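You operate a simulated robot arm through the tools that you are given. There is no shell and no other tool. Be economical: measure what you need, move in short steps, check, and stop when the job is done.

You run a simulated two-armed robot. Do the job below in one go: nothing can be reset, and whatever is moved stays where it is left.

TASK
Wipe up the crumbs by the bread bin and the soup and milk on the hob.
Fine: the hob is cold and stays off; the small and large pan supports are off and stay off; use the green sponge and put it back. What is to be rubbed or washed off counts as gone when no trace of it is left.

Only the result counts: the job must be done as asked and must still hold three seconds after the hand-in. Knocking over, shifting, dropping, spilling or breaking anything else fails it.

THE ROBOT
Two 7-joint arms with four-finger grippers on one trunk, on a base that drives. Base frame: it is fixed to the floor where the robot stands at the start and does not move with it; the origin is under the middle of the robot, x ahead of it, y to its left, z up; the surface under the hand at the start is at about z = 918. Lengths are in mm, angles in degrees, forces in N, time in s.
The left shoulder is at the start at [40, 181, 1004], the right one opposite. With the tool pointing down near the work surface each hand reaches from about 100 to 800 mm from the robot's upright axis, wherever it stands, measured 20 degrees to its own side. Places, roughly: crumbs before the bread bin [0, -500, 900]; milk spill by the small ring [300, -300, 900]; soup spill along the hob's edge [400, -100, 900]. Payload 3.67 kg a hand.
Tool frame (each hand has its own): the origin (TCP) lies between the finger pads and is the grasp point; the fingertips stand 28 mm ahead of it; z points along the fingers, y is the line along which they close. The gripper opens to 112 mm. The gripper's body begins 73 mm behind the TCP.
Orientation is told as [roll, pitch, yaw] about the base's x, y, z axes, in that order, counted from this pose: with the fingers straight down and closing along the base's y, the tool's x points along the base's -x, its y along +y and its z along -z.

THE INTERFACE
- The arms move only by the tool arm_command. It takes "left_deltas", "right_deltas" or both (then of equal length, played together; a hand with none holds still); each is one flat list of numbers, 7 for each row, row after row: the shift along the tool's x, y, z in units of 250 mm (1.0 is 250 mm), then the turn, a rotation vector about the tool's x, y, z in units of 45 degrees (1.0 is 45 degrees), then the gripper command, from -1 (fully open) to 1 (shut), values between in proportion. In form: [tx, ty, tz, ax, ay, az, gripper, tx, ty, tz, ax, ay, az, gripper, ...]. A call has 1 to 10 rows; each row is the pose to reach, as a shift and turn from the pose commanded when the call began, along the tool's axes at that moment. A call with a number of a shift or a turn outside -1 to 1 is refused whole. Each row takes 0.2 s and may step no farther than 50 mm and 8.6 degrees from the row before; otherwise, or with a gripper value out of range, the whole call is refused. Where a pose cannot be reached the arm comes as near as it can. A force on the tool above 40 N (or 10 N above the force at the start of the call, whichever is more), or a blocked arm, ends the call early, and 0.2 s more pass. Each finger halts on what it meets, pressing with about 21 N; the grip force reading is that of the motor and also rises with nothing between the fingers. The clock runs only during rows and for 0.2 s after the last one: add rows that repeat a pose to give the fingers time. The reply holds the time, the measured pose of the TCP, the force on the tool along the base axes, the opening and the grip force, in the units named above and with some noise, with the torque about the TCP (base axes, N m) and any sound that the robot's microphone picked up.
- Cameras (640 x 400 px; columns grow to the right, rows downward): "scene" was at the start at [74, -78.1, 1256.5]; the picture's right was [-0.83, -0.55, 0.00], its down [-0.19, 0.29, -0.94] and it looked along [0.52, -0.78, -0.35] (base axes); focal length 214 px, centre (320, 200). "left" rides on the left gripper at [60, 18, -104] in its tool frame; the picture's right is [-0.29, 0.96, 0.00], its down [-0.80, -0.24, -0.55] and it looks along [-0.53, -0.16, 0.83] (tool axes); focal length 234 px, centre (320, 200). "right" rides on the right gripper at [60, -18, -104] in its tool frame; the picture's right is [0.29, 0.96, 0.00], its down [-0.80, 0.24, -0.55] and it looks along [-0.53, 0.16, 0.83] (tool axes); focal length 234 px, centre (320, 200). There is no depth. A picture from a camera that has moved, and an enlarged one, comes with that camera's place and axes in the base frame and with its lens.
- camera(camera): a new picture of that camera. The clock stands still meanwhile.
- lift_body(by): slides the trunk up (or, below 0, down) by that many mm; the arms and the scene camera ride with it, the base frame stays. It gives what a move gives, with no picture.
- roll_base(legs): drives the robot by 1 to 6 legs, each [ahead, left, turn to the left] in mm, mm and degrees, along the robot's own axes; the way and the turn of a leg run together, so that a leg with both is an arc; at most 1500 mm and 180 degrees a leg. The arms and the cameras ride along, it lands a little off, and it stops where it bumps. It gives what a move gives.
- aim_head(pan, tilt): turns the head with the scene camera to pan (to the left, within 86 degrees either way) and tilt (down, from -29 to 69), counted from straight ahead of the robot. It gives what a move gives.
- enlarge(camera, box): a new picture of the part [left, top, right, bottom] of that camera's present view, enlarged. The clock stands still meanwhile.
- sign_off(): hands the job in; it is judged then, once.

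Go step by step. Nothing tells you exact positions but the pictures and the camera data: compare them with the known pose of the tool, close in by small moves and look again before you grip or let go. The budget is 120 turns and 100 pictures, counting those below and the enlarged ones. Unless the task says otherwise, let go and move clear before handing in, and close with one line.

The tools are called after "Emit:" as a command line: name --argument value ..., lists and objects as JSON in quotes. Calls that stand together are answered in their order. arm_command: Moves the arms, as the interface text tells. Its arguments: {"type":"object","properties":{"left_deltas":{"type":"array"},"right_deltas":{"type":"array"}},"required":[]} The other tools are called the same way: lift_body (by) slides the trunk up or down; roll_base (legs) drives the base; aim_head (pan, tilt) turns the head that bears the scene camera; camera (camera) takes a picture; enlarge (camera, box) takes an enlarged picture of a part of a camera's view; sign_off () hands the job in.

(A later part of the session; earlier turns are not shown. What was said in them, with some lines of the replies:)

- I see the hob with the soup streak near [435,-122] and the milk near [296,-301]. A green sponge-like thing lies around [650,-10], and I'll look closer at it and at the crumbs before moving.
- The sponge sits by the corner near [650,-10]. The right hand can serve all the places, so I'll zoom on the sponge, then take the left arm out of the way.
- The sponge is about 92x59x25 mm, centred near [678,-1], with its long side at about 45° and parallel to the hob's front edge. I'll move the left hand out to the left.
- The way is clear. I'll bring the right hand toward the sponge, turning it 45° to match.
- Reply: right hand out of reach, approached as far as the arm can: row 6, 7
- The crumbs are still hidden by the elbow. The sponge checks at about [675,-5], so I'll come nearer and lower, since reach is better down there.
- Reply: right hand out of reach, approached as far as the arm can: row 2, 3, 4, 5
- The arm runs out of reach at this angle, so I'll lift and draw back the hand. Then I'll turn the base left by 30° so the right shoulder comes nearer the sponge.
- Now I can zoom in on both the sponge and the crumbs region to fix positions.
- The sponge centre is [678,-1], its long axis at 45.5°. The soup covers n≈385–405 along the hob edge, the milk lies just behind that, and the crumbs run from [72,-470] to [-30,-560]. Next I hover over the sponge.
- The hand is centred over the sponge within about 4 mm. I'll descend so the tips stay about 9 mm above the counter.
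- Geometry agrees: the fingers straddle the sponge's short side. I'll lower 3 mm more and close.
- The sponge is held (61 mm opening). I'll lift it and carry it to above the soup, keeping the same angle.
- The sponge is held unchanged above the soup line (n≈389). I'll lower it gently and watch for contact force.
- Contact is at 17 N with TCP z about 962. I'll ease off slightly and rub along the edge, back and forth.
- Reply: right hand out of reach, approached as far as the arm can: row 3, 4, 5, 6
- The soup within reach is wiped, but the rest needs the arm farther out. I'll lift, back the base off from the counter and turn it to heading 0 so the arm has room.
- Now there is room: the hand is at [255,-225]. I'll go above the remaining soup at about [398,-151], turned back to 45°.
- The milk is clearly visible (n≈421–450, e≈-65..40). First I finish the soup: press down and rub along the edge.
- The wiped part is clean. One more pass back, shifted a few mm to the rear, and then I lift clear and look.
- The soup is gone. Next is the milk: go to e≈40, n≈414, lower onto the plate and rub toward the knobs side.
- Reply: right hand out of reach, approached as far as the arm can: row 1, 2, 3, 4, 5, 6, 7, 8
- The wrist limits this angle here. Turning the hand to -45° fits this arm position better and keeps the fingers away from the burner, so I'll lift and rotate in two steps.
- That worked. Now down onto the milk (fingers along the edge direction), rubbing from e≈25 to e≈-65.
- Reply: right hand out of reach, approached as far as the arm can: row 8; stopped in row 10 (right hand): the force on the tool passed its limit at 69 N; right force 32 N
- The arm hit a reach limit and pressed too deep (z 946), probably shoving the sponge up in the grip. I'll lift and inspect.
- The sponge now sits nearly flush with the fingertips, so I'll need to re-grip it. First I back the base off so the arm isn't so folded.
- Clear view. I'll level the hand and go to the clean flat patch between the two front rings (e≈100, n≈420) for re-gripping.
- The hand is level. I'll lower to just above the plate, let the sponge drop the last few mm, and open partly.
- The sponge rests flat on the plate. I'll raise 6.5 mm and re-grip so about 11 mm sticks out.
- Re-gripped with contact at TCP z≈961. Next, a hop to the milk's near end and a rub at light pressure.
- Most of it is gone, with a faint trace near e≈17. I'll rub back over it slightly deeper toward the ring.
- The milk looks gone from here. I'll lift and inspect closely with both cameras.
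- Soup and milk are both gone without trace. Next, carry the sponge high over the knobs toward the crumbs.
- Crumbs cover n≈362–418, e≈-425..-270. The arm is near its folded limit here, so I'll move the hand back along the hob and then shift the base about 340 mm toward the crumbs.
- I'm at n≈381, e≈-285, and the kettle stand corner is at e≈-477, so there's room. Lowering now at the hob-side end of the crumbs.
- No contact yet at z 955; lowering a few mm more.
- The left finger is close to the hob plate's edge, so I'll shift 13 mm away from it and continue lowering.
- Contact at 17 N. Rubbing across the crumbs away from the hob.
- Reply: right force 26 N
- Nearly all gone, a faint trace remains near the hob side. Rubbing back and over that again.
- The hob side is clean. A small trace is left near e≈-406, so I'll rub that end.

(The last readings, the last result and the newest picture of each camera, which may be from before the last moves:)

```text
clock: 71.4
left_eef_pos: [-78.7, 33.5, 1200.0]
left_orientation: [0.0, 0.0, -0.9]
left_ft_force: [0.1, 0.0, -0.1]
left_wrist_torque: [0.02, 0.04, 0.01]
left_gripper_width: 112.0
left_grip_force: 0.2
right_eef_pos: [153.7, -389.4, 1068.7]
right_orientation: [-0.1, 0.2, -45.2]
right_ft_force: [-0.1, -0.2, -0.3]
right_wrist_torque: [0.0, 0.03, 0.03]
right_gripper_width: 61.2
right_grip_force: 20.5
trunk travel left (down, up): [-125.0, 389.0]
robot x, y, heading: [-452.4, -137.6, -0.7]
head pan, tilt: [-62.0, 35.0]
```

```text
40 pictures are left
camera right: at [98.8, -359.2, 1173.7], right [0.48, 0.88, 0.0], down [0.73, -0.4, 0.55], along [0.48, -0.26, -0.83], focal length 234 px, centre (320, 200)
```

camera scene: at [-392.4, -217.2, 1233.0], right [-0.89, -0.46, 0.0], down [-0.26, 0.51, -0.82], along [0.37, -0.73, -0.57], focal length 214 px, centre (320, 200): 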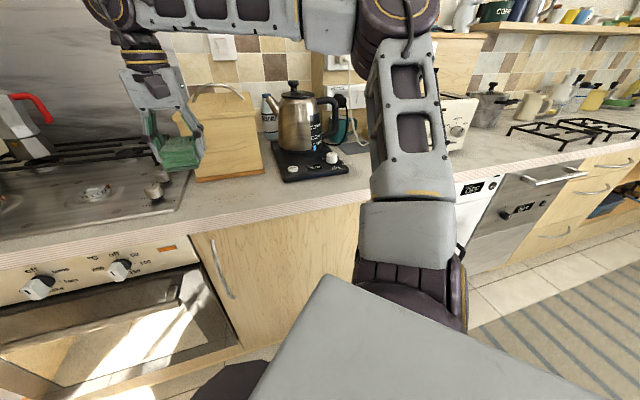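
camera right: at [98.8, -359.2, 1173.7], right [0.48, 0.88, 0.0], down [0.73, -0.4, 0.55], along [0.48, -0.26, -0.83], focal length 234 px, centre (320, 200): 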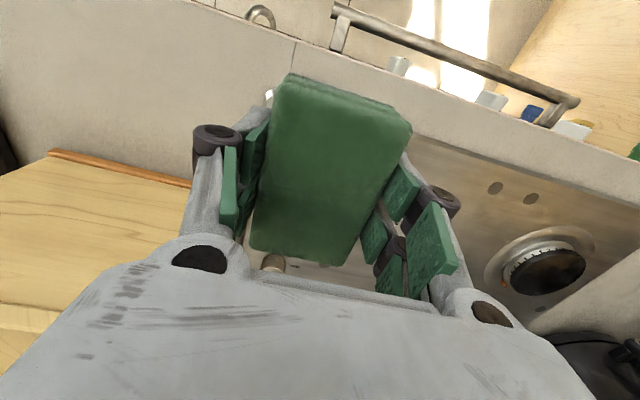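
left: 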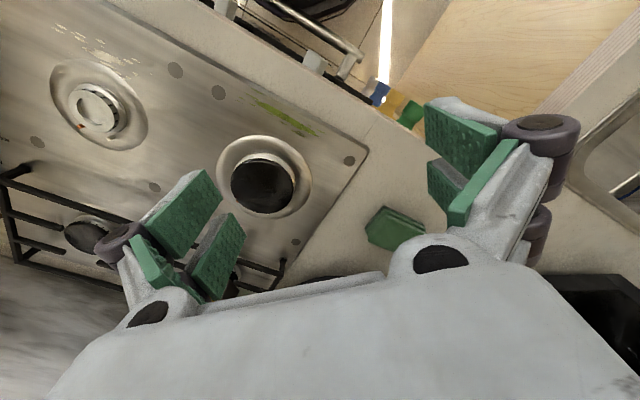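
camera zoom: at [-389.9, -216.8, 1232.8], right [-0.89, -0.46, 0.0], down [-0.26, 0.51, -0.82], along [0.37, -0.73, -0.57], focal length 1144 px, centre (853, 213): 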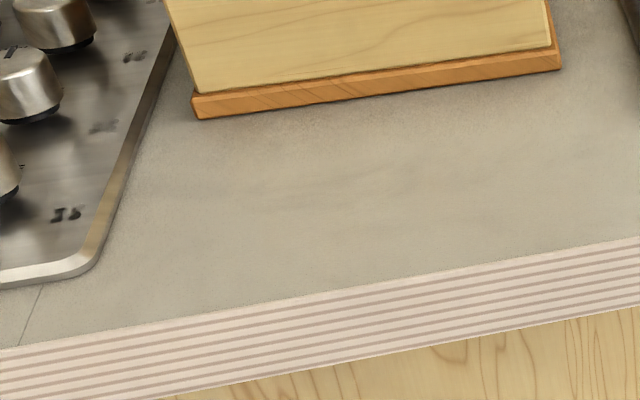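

The hob-side counter is clean. I'll check the kettle side more closely.

Emit:
enlarge --camera "scene" --box '[230, 150, 340, 219]'

Emit:
enlarge --camera "right" --box '[0, 0, 280, 175]'

```text
5.80 times, centred on (285, 184) of scene
camera zoom: at [-389.9, -216.8, 1232.8], right [-0.89, -0.46, 0.0], down [-0.26, 0.51, -0.82], along [0.37, -0.73, -0.57], focal length 1243 px, centre (523, 290)
```

zoom: 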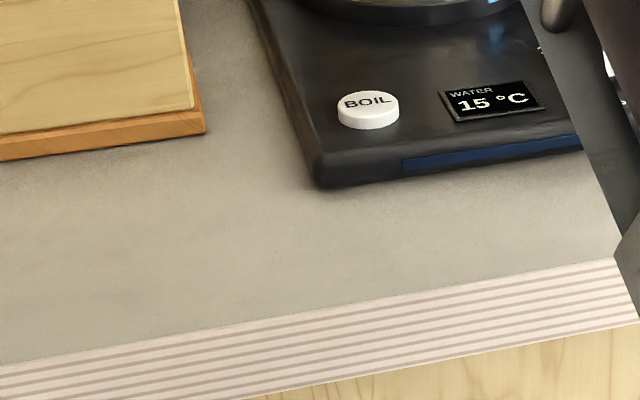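

```text
2.29 times, centred on (140, 88) of right
camera zoom: at [98.8, -359.2, 1173.7], right [0.48, 0.88, 0.0], down [0.73, -0.4, 0.55], along [0.48, -0.26, -0.83], focal length 535 px, centre (731, 457)
```

zoom: 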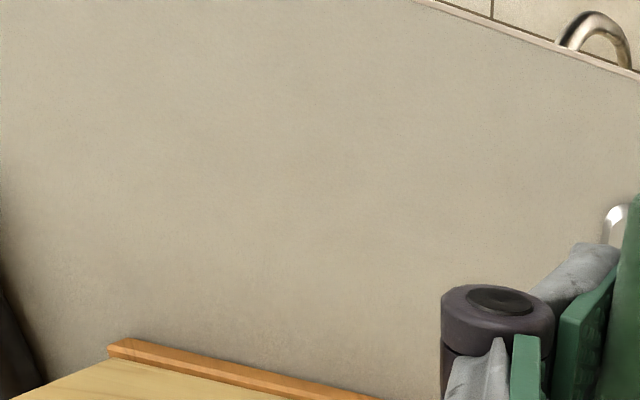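

Everything is wiped clean, so the sponge goes back to [678,-2] with its long side at about 45°. I'll turn the hand to +15°, then drive back to the pick-up stance in safe legs.

Emit:
arm_command --right_deltas '[0, 0, 0, 0, 0, -0.16, 1, 0, 0, 0, 0, 0, -0.33, 1, 0, 0, 0, 0, 0, -0.5, 1, 0, 0, 0, 0, 0, -0.67, 1, 0, 0, 0, 0, 0, -0.84, 1, 0, 0, 0, 0, 0, -1, 1]'

Emit:
arm_command --right_deltas '[0, 0, 0, 0, 0, -0.16, 1, 0, 0, 0, 0, 0, -0.33, 1]'

Emit:
roll_base --legs '[[297, 297, 0], [0, 0, 30.7], [55, -215, 0]]'

Emit:
aim_head --pan -35 --tilt 30

Emit:
camera --camera "scene"

Emit:
camera --camera "right"

```text
clock: 72.8
left_eef_pos: [-80.6, 35.3, 1201.6]
left_orientation: [-0.1, 0.0, -1.0]
left_ft_force: [-0.1, -0.3, -0.2]
left_wrist_torque: [0.02, 0.01, -0.02]
left_gripper_width: 111.8
left_grip_force: 0.0
right_eef_pos: [151.8, -388.1, 1064.7]
right_orientation: [0.0, 0.1, 0.0]
right_ft_force: [-0.1, 0.0, 1.0]
right_wrist_torque: [-0.03, 0.04, 0.01]
right_gripper_width: 61.2
right_grip_force: 20.5
trunk travel left (down, up): [-125.0, 389.0]
robot x, y, heading: [-454.3, -137.6, -0.9]
head pan, tilt: [-62.0, 35.0]
```

```text
clock: 73.4
left_eef_pos: [-80.1, 32.8, 1201.3]
left_orientation: [0.0, 0.0, -0.8]
left_ft_force: [-0.1, -0.7, 0.0]
left_wrist_torque: [0.0, -0.03, -0.06]
left_gripper_width: 112.1
left_grip_force: 0.0
right_eef_pos: [152.1, -389.2, 1065.3]
right_orientation: [0.0, 0.1, 14.9]
right_ft_force: [0.0, 0.8, 0.5]
right_wrist_torque: [0.03, 0.03, 0.02]
right_gripper_width: 61.3
right_grip_force: 21.2
trunk travel left (down, up): [-125.0, 389.0]
robot x, y, heading: [-455.0, -132.1, -0.7]
head pan, tilt: [-62.0, 35.0]
```

```text
clock: 78.9
left_eef_pos: [240.1, 327.6, 1201.0]
left_orientation: [0.0, 0.0, 29.9]
left_ft_force: [0.4, -0.6, 0.3]
left_wrist_torque: [0.03, 0.0, -0.02]
left_gripper_width: 112.3
left_grip_force: 0.1
right_eef_pos: [653.2, 81.0, 1064.3]
right_orientation: [0.1, 0.0, 45.5]
right_ft_force: [1.0, -1.1, -0.2]
right_wrist_torque: [0.02, 0.02, 0.01]
right_gripper_width: 61.1
right_grip_force: 20.7
trunk travel left (down, up): [-125.0, 389.0]
robot x, y, heading: [2.9, -14.3, 30.1]
head pan, tilt: [-62.0, 35.0]
```

```text
clock: 79.8
left_eef_pos: [238.2, 326.7, 1200.5]
left_orientation: [0.0, 0.0, 30.0]
left_ft_force: [-1.2, 0.4, 0.1]
left_wrist_torque: [-0.01, 0.0, -0.01]
left_gripper_width: 112.2
left_grip_force: 0.0
right_eef_pos: [653.9, 81.3, 1064.8]
right_orientation: [0.0, 0.1, 45.5]
right_ft_force: [0.2, 0.6, -0.4]
right_wrist_torque: [-0.01, -0.01, -0.01]
right_gripper_width: 61.0
right_grip_force: 21.0
trunk travel left (down, up): [-125.0, 389.0]
robot x, y, heading: [8.6, -13.4, 29.8]
head pan, tilt: [-35.0, 30.0]
```

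```text
37 pictures are left
camera scene: at [113.7, -10.3, 1240.8], right [-0.09, -1.0, 0.0], down [-0.5, 0.04, -0.87], along [0.86, -0.08, -0.5], focal length 214 px, centre (320, 200)
```

scene: 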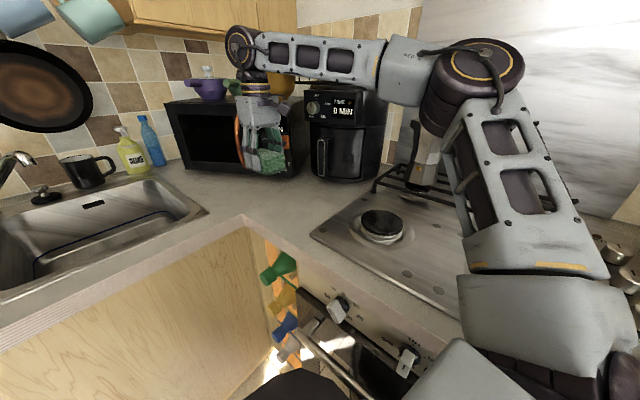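

```text
36 pictures are left
camera right: at [623.9, 27.9, 1170.6], right [-0.89, 0.47, 0.0], down [0.39, 0.74, 0.55], along [0.26, 0.49, -0.83], focal length 234 px, centre (320, 200)
```

right: 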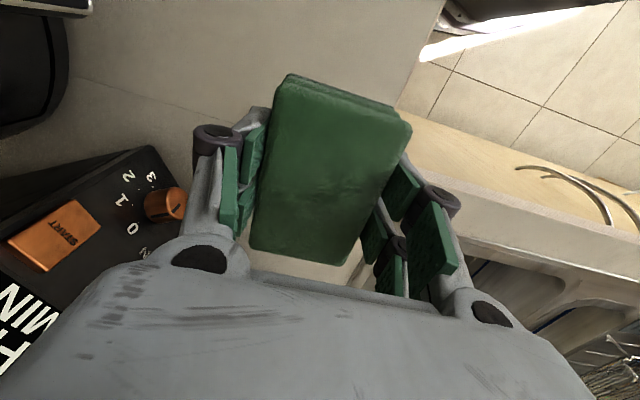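

I'm at the stance with the hand at [654,81]. I'll move above the sponge's spot and down to a low hover.

Emit:
arm_command --right_deltas '[0.06, -0.1, 0, 0, 0, 0, 1, 0.12, -0.2, 0.05, 0, 0, 0, 1, 0.192, -0.312, 0.1, 0, 0, 0, 1, 0.192, -0.312, 0.22, 0, 0, 0, 1, 0.192, -0.312, 0.32, 0, 0, 0, 1, 0.192, -0.312, 0.4, 0, 0, 0, 1, 0.192, -0.312, 0.4, 0, 0, 0, 1]'

Emit:
enlarge --camera "scene" --box '[250, 120, 370, 230]'

```text
clock: 81.4
left_eef_pos: [237.9, 327.2, 1200.5]
left_orientation: [0.0, 0.0, 29.9]
left_ft_force: [0.2, -0.3, 0.7]
left_wrist_torque: [0.02, -0.01, -0.05]
left_gripper_width: 112.1
left_grip_force: 0.1
right_eef_pos: [674.2, -5.5, 967.7]
right_orientation: [0.0, 0.1, 45.5]
right_ft_force: [0.0, -0.3, -0.2]
right_wrist_torque: [-0.01, -0.02, 0.03]
right_gripper_width: 61.4
right_grip_force: 20.7
trunk travel left (down, up): [-125.0, 389.0]
robot x, y, heading: [3.6, -13.8, 30.0]
head pan, tilt: [-35.0, 30.0]
```

```text
3.64 times, centred on (310, 175) of scene
camera zoom: at [113.5, -10.5, 1240.8], right [-0.09, -1.0, 0.0], down [-0.5, 0.04, -0.87], along [0.86, -0.08, -0.5], focal length 780 px, centre (356, 291)
```

zoom: 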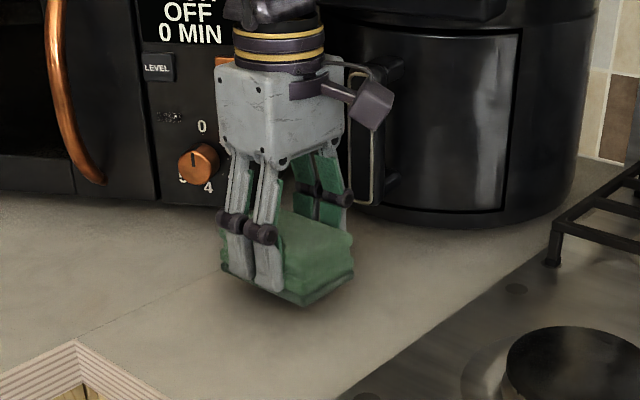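

Well placed. I'll lower gently to contact.

Emit:
arm_command --right_deltas '[0, 0, 0.04, 0, 0, 0, 1, 0, 0, 0.055, 0, 0, 0, 1, 0, 0, 0.062, 0, 0, 0, 1, 0, 0, 0.068, 0, 0, 0, 1, 0, 0, 0.068, 0, 0, 0, 1]'

```text
clock: 82.6
left_eef_pos: [237.8, 326.8, 1202.5]
left_orientation: [0.1, 0.1, 29.8]
left_ft_force: [0.6, 0.9, -0.4]
left_wrist_torque: [-0.01, -0.02, 0.02]
left_gripper_width: 112.0
left_grip_force: 0.0
right_eef_pos: [674.4, -7.0, 949.3]
right_orientation: [-0.1, 0.2, 45.5]
right_ft_force: [-0.1, -0.1, -0.3]
right_wrist_torque: [0.01, 0.01, 0.03]
right_gripper_width: 61.2
right_grip_force: 21.2
trunk travel left (down, up): [-125.0, 389.0]
robot x, y, heading: [4.4, -12.2, 29.7]
head pan, tilt: [-35.0, 30.0]
```

Emit:
arm_command --right_deltas '[0, 0, 0.006, 0, 0, 0, 1, 0, 0, 0.01, 0, 0, 0, 1, 0, 0, 0.01, 0, 0, 0, 1]'

Emit:
enlarge --camera "scene" --box '[270, 160, 350, 220]'

```text
clock: 83.4
left_eef_pos: [238.1, 326.9, 1201.4]
left_orientation: [0.0, -0.1, 29.9]
left_ft_force: [-0.1, -0.6, -0.6]
left_wrist_torque: [-0.01, -0.02, -0.04]
left_gripper_width: 112.1
left_grip_force: 0.1
right_eef_pos: [675.2, -5.8, 945.9]
right_orientation: [0.0, 0.0, 45.5]
right_ft_force: [0.7, 0.1, 3.0]
right_wrist_torque: [-0.01, 0.08, 0.02]
right_gripper_width: 61.3
right_grip_force: 21.4
trunk travel left (down, up): [-125.0, 389.0]
robot x, y, heading: [5.1, -10.4, 29.7]
head pan, tilt: [-35.0, 30.0]
```

```text
6.67 times, centred on (310, 190) of scene
camera zoom: at [113.5, -10.3, 1240.8], right [-0.09, -1.0, 0.0], down [-0.5, 0.04, -0.87], along [0.86, -0.08, -0.5], focal length 1430 px, centre (387, 267)
```

zoom: 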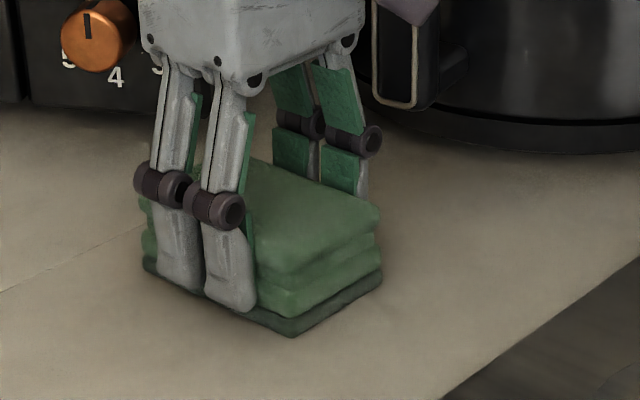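

Contact made, and the near corner is back at about [624,-17], against [625,-14] originally. Releasing and rising.

Emit:
arm_command --right_deltas '[0, 0, -0.002, 0, 0, 0, 0.3, 0, 0, -0.002, 0, 0, 0, -0.4, 0, 0, -0.002, 0, 0, 0, -1, 0, 0, -0.002, 0, 0, 0, -1, 0, 0, -0.002, 0, 0, 0, -1, 0, 0, -0.15, 0, 0, 0, -1, 0, 0, -0.33, 0, 0, 0, -1, 0, 0, -0.5, 0, 0, 0, -1]'

Emit:
camera --camera "right"

Emit:
camera --camera "scene"

```text
clock: 85.2
left_eef_pos: [237.4, 326.8, 1201.4]
left_orientation: [0.0, 0.0, 29.9]
left_ft_force: [-0.5, -0.9, -0.6]
left_wrist_torque: [0.01, 0.02, 0.01]
left_gripper_width: 111.8
left_grip_force: 0.1
right_eef_pos: [675.7, -5.6, 1068.9]
right_orientation: [-0.1, 0.1, 45.6]
right_ft_force: [0.6, -0.5, 0.6]
right_wrist_torque: [-0.04, -0.02, 0.02]
right_gripper_width: 111.8
right_grip_force: 0.1
trunk travel left (down, up): [-125.0, 389.0]
robot x, y, heading: [7.6, -14.2, 30.0]
head pan, tilt: [-35.0, 30.0]
```

```text
33 pictures are left
camera right: at [645.8, -59.6, 1174.3], right [-0.88, 0.47, 0.0], down [0.39, 0.74, 0.55], along [0.26, 0.49, -0.83], focal length 234 px, centre (320, 200)
```

right: 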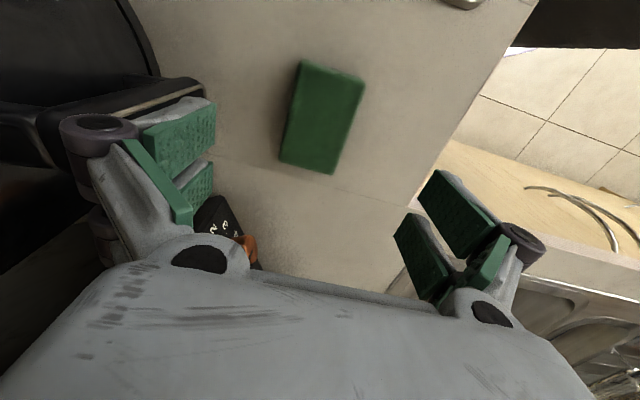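

```text
32 pictures are left
camera scene: at [113.4, -10.3, 1240.8], right [-0.09, -1.0, 0.0], down [-0.5, 0.04, -0.87], along [0.86, -0.08, -0.5], focal length 214 px, centre (320, 200)
```

scene: 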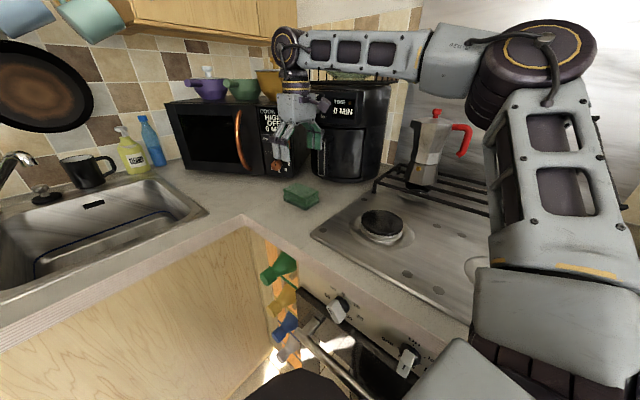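

The sponge is back in its place and the hand is clear of it. Close-ups showed the soup, milk and crumbs gone without a trace, and the knobs and pans look untouched, so I'm handing in.

Emit:
sign_off

```text
The job is handed in.
```

The crumbs, soup and milk are wiped away with no trace showing in the close-ups, and the green sponge is back within a few millimetres of where it lay.
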